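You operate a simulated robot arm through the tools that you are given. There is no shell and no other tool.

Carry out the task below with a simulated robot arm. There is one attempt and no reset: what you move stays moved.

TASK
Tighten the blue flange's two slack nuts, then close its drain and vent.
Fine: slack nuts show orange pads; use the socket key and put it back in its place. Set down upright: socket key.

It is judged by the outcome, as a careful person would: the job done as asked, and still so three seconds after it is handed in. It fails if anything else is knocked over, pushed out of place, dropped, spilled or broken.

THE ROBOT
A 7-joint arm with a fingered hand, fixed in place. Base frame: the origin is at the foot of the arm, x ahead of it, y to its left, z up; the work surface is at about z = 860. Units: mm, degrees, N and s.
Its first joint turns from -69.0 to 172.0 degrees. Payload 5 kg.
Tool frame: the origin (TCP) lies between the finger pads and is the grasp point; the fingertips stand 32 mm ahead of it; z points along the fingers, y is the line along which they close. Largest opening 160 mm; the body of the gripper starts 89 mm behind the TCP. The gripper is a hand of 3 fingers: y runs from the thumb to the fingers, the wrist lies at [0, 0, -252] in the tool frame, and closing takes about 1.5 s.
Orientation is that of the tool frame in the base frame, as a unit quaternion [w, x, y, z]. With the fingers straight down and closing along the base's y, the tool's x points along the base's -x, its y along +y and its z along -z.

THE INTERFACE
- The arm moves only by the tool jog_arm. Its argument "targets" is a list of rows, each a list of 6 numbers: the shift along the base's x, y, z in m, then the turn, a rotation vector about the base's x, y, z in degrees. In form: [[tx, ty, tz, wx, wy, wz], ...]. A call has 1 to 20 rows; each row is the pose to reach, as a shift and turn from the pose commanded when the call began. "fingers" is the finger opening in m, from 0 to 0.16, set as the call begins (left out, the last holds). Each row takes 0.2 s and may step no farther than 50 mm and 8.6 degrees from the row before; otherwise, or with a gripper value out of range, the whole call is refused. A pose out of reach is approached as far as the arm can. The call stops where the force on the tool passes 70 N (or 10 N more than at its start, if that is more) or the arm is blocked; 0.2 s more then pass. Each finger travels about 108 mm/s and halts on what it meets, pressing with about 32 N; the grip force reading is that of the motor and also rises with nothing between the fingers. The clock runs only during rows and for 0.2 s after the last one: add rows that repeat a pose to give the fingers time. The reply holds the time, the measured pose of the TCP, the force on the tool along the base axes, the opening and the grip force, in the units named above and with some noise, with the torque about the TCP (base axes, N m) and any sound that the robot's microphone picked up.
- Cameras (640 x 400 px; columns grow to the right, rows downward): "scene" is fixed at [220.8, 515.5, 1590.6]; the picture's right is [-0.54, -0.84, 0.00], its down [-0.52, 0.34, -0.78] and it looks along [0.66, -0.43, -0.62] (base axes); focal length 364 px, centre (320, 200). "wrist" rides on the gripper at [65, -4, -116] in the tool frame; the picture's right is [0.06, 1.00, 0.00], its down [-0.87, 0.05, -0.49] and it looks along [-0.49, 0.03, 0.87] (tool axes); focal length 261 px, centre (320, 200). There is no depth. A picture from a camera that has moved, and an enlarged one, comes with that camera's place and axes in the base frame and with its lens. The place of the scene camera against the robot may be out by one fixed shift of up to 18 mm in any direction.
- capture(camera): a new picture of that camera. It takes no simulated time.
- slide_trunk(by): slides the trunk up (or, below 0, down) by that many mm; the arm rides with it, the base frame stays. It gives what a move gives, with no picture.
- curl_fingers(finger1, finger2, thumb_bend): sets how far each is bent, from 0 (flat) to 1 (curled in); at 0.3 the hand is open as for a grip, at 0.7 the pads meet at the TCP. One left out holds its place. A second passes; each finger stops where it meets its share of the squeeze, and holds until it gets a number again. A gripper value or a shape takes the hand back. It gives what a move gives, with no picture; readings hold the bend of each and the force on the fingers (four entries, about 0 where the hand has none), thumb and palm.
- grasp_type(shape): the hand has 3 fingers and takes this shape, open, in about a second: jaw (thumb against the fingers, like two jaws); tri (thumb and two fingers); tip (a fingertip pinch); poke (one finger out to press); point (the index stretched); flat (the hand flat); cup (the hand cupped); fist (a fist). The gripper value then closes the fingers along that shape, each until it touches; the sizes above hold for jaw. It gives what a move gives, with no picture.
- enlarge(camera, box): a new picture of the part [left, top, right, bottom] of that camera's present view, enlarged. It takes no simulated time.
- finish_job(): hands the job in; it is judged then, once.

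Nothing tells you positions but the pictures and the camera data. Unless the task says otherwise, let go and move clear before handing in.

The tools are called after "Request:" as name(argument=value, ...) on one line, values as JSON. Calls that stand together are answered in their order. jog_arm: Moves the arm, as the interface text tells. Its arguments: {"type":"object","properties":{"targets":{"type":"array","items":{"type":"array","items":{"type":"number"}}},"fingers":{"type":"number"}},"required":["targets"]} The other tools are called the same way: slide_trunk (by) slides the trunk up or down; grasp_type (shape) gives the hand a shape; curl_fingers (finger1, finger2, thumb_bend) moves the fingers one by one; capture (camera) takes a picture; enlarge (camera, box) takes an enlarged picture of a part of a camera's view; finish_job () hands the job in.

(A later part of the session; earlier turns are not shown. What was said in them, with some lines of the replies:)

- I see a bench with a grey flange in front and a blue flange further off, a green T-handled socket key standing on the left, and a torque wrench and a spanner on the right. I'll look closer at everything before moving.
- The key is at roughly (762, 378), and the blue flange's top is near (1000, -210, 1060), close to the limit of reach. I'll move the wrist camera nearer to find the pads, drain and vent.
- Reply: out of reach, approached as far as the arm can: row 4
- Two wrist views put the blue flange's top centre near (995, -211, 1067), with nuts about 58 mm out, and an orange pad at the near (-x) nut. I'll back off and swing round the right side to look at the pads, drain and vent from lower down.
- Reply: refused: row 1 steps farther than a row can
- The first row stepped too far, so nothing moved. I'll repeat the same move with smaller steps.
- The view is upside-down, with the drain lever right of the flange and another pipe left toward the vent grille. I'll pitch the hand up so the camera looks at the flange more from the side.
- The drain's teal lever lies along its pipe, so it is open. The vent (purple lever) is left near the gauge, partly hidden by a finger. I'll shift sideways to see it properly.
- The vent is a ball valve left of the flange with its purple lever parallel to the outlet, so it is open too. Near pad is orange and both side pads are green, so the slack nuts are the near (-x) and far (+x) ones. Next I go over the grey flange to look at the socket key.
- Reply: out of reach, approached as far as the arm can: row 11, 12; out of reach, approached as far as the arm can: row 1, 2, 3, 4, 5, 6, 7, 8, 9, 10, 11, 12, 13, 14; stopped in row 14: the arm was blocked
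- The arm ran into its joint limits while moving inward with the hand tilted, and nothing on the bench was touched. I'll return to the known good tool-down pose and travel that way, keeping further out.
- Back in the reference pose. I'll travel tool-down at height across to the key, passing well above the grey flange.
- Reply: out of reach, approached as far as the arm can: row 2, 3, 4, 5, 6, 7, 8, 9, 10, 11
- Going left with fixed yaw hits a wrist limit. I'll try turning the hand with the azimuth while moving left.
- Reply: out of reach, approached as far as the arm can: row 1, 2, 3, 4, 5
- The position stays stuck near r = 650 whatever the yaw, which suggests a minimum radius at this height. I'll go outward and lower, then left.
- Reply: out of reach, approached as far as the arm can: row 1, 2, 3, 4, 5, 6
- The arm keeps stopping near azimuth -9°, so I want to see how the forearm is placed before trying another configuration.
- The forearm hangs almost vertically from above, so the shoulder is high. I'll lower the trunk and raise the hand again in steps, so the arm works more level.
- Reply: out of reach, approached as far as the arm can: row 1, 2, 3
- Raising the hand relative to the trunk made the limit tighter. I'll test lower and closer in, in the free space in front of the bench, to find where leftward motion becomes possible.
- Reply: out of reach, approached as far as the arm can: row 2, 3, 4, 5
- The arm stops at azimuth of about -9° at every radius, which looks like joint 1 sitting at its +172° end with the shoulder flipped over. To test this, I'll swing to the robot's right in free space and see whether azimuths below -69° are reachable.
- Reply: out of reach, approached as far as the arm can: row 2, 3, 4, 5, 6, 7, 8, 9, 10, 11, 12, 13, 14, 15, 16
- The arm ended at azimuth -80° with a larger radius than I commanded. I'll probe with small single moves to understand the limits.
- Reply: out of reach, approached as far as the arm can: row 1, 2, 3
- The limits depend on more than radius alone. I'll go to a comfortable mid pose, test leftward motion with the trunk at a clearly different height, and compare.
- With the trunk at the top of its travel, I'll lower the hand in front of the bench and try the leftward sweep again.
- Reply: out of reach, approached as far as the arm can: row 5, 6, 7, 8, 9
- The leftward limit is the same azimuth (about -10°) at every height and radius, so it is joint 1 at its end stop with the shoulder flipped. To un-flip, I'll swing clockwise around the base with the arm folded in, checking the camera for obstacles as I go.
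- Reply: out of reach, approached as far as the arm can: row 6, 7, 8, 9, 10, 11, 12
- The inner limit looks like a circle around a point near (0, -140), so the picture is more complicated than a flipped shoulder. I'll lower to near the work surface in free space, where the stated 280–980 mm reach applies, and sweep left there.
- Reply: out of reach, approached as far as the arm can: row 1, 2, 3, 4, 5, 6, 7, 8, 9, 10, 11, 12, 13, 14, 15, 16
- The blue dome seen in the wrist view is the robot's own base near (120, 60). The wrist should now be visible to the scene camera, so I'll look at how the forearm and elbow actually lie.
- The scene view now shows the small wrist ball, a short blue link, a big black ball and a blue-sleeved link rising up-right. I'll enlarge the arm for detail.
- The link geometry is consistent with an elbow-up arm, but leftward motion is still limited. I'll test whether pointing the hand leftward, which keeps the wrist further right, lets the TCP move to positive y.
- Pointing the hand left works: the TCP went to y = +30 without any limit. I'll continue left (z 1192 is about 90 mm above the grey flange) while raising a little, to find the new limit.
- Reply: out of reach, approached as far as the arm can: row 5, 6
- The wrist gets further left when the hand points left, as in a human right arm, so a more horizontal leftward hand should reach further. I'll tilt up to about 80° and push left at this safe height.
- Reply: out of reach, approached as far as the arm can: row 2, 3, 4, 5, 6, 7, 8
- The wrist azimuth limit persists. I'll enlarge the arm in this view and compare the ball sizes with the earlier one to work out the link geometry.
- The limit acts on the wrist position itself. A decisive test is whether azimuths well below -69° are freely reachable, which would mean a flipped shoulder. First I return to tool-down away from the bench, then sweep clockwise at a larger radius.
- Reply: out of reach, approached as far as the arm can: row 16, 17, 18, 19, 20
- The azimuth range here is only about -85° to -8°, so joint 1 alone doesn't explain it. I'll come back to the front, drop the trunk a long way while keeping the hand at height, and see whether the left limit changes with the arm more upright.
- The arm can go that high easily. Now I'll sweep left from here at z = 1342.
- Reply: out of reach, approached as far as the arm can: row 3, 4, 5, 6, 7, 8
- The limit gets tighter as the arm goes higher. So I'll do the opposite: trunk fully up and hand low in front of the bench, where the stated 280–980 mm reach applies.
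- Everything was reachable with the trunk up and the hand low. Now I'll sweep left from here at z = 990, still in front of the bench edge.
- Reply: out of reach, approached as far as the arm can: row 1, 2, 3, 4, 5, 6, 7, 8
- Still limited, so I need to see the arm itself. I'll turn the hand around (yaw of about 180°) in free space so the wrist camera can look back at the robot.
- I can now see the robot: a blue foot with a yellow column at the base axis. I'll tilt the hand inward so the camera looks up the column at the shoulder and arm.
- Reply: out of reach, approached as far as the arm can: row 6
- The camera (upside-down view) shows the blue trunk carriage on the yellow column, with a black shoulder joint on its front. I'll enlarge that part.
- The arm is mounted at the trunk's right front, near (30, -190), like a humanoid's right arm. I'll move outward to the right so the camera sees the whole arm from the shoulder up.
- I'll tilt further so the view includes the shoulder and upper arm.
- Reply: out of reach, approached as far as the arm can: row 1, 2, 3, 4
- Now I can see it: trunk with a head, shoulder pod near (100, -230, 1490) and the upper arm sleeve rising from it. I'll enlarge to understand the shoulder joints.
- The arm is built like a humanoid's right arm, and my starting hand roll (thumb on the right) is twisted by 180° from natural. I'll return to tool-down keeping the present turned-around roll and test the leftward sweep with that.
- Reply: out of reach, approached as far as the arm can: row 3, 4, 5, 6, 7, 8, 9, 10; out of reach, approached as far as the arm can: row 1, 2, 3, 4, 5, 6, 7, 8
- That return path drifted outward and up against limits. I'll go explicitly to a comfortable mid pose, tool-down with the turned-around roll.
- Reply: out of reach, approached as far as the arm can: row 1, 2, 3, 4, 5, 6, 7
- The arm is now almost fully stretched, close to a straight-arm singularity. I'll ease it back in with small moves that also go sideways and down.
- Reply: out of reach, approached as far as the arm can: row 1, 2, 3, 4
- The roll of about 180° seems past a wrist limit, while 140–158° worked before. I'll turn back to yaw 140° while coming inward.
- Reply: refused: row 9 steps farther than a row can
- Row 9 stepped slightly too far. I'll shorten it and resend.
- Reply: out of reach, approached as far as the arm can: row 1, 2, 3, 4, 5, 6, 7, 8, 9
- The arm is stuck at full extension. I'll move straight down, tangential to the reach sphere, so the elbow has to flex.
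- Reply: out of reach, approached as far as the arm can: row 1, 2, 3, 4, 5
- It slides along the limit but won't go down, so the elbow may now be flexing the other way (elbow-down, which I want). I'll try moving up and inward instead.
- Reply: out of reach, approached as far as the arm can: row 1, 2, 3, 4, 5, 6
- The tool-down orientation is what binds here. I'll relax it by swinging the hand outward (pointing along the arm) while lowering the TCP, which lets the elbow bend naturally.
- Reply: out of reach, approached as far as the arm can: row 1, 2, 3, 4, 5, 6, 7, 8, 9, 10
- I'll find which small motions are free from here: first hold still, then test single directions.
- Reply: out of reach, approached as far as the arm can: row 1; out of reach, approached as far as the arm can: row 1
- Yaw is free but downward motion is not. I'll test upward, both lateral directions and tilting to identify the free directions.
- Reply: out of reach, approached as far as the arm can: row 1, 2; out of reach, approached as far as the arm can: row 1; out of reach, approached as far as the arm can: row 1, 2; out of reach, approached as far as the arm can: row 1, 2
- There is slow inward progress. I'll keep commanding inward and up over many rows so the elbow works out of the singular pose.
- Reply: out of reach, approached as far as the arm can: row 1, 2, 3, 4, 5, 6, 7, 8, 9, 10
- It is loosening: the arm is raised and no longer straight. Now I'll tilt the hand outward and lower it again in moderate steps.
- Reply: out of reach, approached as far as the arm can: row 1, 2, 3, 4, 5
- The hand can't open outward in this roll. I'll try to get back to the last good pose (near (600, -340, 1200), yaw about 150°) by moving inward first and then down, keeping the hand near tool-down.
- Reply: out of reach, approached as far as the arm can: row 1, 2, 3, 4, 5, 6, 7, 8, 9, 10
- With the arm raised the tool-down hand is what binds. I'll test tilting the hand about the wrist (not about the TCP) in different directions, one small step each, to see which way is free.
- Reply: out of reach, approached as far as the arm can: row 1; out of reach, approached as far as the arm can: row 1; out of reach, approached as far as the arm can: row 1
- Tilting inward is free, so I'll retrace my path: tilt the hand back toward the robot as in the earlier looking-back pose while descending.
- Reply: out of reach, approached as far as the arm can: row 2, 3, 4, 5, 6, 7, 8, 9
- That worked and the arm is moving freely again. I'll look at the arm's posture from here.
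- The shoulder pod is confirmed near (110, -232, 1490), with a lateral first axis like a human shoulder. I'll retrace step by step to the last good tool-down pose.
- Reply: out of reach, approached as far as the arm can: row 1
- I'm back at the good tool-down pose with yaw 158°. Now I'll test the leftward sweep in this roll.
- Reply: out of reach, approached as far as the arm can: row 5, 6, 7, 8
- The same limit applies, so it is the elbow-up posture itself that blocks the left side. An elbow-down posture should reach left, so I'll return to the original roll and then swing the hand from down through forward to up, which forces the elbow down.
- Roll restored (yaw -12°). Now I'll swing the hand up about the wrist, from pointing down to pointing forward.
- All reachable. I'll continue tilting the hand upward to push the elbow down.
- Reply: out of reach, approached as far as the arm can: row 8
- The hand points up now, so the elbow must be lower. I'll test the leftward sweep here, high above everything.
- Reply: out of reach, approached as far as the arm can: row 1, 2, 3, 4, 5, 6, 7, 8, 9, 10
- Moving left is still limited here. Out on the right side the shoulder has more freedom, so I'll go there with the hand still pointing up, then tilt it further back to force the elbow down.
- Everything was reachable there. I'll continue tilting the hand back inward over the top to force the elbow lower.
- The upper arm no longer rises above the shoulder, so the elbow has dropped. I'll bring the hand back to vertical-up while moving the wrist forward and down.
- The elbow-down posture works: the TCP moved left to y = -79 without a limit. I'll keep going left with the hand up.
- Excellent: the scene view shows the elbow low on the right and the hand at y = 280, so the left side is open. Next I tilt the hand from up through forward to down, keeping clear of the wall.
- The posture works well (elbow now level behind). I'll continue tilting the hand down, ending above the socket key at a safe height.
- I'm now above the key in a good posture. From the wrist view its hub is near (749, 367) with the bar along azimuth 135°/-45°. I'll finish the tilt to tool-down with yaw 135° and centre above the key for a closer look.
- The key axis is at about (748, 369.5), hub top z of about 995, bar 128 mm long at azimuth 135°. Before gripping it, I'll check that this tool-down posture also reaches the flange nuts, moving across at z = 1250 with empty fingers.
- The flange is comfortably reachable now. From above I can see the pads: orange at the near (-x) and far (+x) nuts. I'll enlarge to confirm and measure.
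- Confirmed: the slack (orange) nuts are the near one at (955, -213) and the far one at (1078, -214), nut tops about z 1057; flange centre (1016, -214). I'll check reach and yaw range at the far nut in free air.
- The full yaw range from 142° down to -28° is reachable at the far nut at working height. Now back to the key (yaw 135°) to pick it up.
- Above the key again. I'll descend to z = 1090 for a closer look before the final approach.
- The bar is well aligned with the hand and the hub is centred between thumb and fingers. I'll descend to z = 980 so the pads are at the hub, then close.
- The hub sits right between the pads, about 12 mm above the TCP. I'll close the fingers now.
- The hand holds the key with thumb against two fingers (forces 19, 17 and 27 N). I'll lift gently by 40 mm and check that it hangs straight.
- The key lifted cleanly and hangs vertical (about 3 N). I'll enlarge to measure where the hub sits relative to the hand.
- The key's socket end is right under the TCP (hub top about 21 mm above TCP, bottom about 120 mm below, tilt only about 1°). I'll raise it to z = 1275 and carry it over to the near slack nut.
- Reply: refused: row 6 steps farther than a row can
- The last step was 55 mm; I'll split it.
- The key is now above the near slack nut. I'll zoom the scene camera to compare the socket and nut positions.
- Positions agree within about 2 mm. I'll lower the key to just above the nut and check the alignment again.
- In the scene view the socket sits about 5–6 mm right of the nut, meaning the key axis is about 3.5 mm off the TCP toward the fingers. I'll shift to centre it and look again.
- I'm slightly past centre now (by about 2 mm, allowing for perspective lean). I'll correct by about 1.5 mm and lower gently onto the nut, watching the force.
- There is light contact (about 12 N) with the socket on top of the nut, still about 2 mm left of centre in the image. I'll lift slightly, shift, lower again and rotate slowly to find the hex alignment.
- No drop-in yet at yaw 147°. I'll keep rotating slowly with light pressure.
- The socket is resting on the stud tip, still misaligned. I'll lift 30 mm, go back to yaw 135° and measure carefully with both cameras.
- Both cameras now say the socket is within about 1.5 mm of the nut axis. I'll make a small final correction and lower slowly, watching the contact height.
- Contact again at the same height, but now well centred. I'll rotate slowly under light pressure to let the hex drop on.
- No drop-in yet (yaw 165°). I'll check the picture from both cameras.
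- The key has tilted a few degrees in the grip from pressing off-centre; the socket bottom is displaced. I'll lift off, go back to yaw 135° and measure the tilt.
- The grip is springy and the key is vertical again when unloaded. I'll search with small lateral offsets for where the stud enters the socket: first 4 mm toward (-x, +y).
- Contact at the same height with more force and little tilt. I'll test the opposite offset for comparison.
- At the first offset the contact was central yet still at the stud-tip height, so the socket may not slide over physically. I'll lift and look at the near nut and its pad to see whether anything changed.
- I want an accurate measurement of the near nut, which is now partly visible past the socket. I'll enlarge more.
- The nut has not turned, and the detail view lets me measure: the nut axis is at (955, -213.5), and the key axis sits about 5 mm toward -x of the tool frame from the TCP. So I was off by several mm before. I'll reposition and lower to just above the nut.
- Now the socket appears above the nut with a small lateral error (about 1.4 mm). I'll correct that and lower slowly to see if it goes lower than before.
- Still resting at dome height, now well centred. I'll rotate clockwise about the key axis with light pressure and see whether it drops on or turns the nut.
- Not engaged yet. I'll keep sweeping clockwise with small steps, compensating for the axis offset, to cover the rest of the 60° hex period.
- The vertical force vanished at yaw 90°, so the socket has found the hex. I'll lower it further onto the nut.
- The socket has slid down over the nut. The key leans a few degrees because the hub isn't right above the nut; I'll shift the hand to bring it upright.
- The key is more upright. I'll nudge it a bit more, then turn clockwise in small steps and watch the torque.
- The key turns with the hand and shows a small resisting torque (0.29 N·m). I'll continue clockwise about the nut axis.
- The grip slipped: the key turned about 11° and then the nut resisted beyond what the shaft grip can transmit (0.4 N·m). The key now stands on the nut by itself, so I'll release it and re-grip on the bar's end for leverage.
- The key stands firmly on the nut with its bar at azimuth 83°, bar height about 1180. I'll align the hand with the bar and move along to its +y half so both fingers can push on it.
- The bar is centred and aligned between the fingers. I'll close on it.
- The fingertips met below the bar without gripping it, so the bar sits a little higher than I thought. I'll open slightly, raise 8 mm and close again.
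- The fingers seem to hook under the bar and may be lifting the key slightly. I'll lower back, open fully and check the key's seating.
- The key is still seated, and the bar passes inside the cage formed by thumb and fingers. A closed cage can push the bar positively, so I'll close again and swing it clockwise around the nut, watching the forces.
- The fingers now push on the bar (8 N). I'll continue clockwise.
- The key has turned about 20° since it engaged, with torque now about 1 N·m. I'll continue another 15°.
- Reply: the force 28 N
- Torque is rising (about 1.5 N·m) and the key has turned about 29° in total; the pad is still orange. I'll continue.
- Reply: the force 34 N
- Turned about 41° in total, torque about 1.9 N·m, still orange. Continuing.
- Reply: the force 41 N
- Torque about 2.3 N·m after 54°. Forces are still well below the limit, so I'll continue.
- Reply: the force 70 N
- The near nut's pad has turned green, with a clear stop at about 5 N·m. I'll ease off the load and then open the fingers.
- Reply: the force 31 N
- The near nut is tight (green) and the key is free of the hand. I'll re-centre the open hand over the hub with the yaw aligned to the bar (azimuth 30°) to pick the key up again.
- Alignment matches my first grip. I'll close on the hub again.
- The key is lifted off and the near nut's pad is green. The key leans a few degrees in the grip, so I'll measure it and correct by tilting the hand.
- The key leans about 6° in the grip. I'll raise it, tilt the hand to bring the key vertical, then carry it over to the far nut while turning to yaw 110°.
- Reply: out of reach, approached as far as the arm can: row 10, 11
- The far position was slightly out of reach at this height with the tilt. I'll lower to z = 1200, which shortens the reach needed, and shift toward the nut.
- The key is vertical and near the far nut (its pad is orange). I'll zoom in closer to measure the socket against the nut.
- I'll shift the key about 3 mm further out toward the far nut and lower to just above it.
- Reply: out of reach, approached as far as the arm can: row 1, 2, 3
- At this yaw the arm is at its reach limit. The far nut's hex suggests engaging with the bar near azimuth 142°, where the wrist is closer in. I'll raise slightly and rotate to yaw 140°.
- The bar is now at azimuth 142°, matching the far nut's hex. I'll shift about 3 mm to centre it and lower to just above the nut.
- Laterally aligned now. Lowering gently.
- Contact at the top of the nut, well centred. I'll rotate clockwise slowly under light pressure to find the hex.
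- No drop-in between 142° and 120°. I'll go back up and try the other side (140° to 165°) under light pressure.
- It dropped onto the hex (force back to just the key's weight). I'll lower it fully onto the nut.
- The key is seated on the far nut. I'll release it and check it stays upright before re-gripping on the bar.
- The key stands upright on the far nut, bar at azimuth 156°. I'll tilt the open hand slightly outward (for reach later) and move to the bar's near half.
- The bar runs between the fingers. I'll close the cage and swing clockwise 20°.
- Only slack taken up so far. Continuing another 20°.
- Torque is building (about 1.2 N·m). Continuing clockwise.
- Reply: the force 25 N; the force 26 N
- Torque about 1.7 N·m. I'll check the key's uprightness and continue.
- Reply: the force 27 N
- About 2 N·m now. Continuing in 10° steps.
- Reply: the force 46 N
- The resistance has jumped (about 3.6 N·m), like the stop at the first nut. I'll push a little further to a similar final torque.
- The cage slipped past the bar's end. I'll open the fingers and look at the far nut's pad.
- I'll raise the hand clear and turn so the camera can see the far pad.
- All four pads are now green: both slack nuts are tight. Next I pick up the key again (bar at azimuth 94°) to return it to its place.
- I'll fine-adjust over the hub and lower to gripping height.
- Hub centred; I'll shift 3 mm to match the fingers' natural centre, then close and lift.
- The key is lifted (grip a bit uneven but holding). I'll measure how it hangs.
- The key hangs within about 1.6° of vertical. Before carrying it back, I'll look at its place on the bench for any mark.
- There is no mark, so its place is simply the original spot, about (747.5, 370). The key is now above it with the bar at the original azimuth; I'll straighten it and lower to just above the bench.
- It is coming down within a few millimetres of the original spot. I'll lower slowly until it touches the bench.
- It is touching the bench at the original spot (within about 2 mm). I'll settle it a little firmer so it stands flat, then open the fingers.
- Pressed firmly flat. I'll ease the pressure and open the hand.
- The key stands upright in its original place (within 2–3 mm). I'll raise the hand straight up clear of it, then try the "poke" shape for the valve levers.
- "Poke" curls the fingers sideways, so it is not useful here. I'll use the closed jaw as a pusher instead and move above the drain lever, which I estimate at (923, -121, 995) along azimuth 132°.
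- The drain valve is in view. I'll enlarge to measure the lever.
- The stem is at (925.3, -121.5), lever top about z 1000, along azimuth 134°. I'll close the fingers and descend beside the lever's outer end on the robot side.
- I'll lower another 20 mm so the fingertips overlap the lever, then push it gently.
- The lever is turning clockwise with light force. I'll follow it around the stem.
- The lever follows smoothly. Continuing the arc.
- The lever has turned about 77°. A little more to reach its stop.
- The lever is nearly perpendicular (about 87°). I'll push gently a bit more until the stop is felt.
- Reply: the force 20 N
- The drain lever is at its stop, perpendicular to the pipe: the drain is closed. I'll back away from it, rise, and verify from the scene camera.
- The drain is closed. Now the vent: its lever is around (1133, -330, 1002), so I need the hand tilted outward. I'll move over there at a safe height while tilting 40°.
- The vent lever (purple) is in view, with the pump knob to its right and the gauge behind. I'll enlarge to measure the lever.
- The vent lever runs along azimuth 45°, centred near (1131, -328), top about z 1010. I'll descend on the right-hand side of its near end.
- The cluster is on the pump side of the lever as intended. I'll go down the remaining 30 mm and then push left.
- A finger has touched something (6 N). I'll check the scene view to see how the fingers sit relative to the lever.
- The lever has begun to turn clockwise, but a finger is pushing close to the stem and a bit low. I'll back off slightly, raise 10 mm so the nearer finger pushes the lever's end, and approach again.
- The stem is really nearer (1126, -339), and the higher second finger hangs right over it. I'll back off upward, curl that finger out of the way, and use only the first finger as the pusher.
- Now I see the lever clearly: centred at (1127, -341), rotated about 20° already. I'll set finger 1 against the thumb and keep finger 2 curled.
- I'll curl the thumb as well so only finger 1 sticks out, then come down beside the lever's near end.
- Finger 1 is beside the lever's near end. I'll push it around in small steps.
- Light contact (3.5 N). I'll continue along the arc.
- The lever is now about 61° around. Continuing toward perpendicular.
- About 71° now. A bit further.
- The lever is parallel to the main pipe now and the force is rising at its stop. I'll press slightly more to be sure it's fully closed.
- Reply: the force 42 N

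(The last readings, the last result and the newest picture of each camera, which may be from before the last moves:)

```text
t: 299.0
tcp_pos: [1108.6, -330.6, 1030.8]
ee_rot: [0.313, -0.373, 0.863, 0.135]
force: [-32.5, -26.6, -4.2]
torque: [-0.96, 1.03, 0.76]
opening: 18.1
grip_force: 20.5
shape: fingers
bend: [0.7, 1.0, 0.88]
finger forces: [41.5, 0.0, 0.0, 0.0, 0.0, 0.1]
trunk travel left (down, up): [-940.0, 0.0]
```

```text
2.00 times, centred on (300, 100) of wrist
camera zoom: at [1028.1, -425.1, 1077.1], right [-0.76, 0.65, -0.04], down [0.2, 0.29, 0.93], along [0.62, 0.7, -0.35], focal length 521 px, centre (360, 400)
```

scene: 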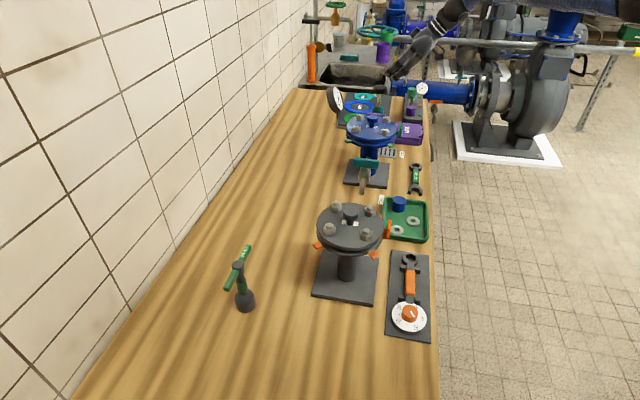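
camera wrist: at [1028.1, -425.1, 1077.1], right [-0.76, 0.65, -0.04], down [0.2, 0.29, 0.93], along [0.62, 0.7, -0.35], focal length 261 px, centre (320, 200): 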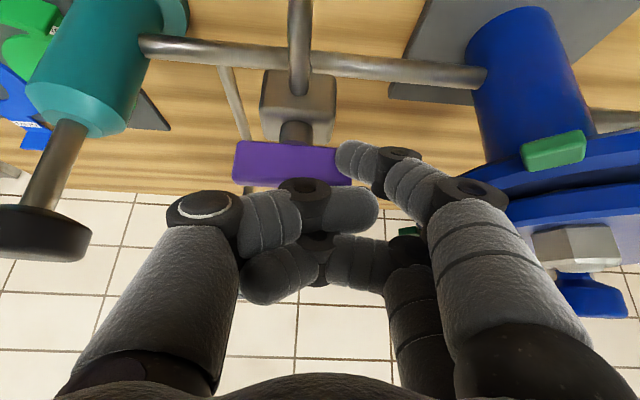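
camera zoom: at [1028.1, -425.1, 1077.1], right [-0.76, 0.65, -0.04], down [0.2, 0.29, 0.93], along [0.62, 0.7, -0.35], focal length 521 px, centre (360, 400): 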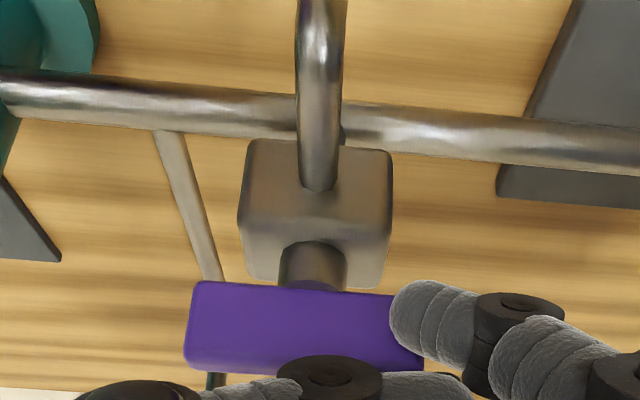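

The lever holds firm at its stop, perpendicular to the vent outlet: the vent is closed. I'll back away gently and rise clear.

Request:
jog_arm(targets=[[-0.003, -0.004, 0, 0, 0, 0], [-0.01, -0.013, 0, 0, 0, 0], [-0.022, -0.026, 0.005, 0, 0, 0], [-0.035, -0.04, 0.03, 0, 0, 0], [-0.04, -0.05, 0.07, 0, 0, 0], [-0.045, -0.06, 0.11, 0, 0, 0], [-0.05, -0.07, 0.15, 0, 0, 0], [-0.055, -0.08, 0.19, 0, 0, 0]])

Request:
capture(camera="wrist")

Request:
enlarge(camera="scene", box=[320, 60, 440, 200])

Request:
capture(camera="scene")

```text
t: 300.8
tcp_pos: [1056.6, -406.3, 1223.0]
ee_rot: [0.314, -0.376, 0.861, 0.136]
force: [-0.6, 0.1, 0.9]
torque: [0.01, -0.05, -0.03]
opening: 19.5
grip_force: 0.1
shape: fingers
bend: [0.66, 1.0, 0.88]
finger forces: [0.1, 0.0, 0.0, 0.0, 0.0, 0.0]
trunk travel left (down, up): [-940.0, 0.0]
```

```text
taken
camera wrist: at [975.3, -500.0, 1268.9], right [-0.76, 0.65, -0.04], down [0.2, 0.29, 0.94], along [0.62, 0.71, -0.35], focal length 261 px, centre (320, 200)
```

wrist: 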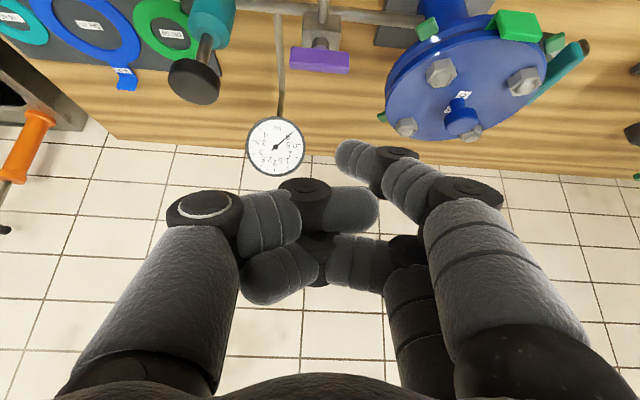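

```text
2.86 times, centred on (380, 130) of scene
camera zoom: at [220.8, 515.5, 1590.6], right [-0.54, -0.84, 0.0], down [-0.52, 0.34, -0.78], along [0.66, -0.43, -0.62], focal length 1039 px, centre (149, 400)
```

zoom: 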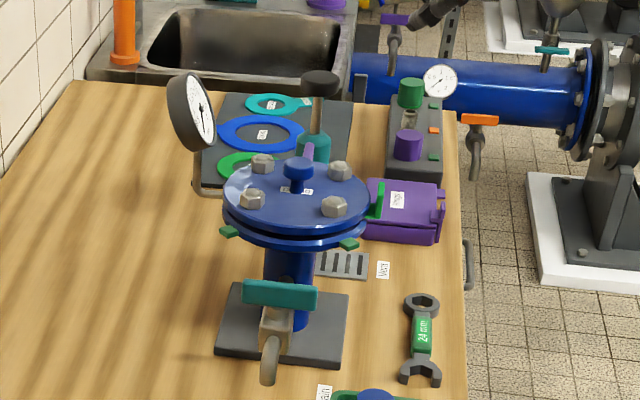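

```text
taken
```

scene: 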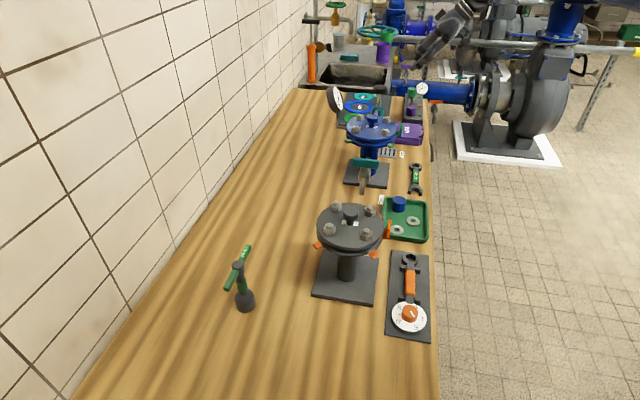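

Everything looks in place. I'll do a final close check of the pads, the levers and the key before handing in.

Request:
enlarge(camera="wrist", box=[250, 0, 620, 180])

Request:
enlarge(camera="scene", box=[180, 180, 300, 330])

Request:
jog_arm(targets=[[-0.03, -0.03, 0.01, 0, 0, 0], [-0.06, -0.06, 0.02, 0, 0, 0], [-0.09, -0.09, 0.03, 0, 0, 0]])

Request:
capture(camera="wrist")

```text
1.73 times, centred on (435, 90) of wrist
camera zoom: at [975.3, -500.0, 1268.9], right [-0.76, 0.65, -0.04], down [0.2, 0.29, 0.94], along [0.62, 0.71, -0.35], focal length 451 px, centre (121, 390)
```

zoom: 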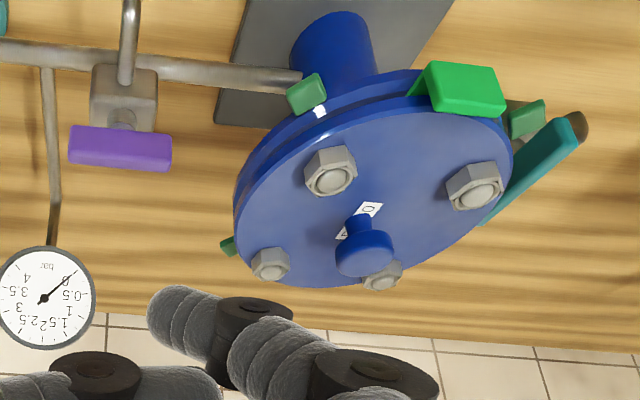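

```text
2.67 times, centred on (240, 255) of scene
camera zoom: at [220.8, 515.5, 1590.6], right [-0.54, -0.84, 0.0], down [-0.52, 0.34, -0.78], along [0.66, -0.43, -0.62], focal length 970 px, centre (533, 53)
```

zoom: 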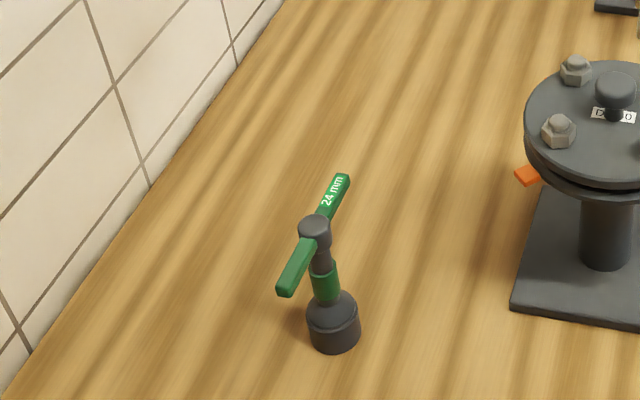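

```text
t: 301.6
tcp_pos: [966.7, -497.1, 1251.8]
ee_rot: [0.314, -0.376, 0.861, 0.138]
force: [-0.1, 0.9, 0.6]
torque: [-0.07, -0.06, -0.04]
opening: 19.4
grip_force: 0.0
shape: fingers
bend: [0.66, 1.0, 0.88]
finger forces: [0.1, 0.0, 0.1, 0.0, 0.1, 0.1]
trunk travel left (down, up): [-940.0, 0.0]
```

```text
taken
camera wrist: at [885.2, -591.0, 1297.8], right [-0.76, 0.65, -0.04], down [0.2, 0.29, 0.94], along [0.62, 0.71, -0.35], focal length 261 px, centre (320, 200)
```

wrist: 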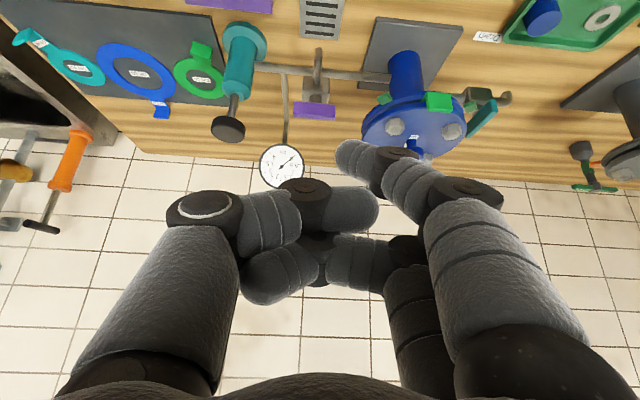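

All four pads on the blue flange are green. The drain and vent levers are both perpendicular to their outlets at their stops, and the socket key stands upright in its original place. Nothing else has moved and the hand is clear, so I'm handing the job in.

Request:
finish_job()

```text
The job is handed in.
```

The blue flange's two slack nuts are tight, its drain and vent are closed, and the job is handed in. I haven't seen a verdict.

- **Nuts:** I tightened the near and far nuts with the socket key. The near nut stopped turning at about 5 N·m; the far nut had reached at least 3.6 N·m when the hand slipped off the key. All four pads now show green.
- **Drain and vent:** I turned both levers a quarter turn clockwise until they stopped. Each now sits across its outlet pipe.
- **Socket key:** It stands upright within about 3 mm of its original spot, with the bar pointing the same way as before.

In the final pictures nothing else on the bench looks moved or knocked over, and the hand is well clear.
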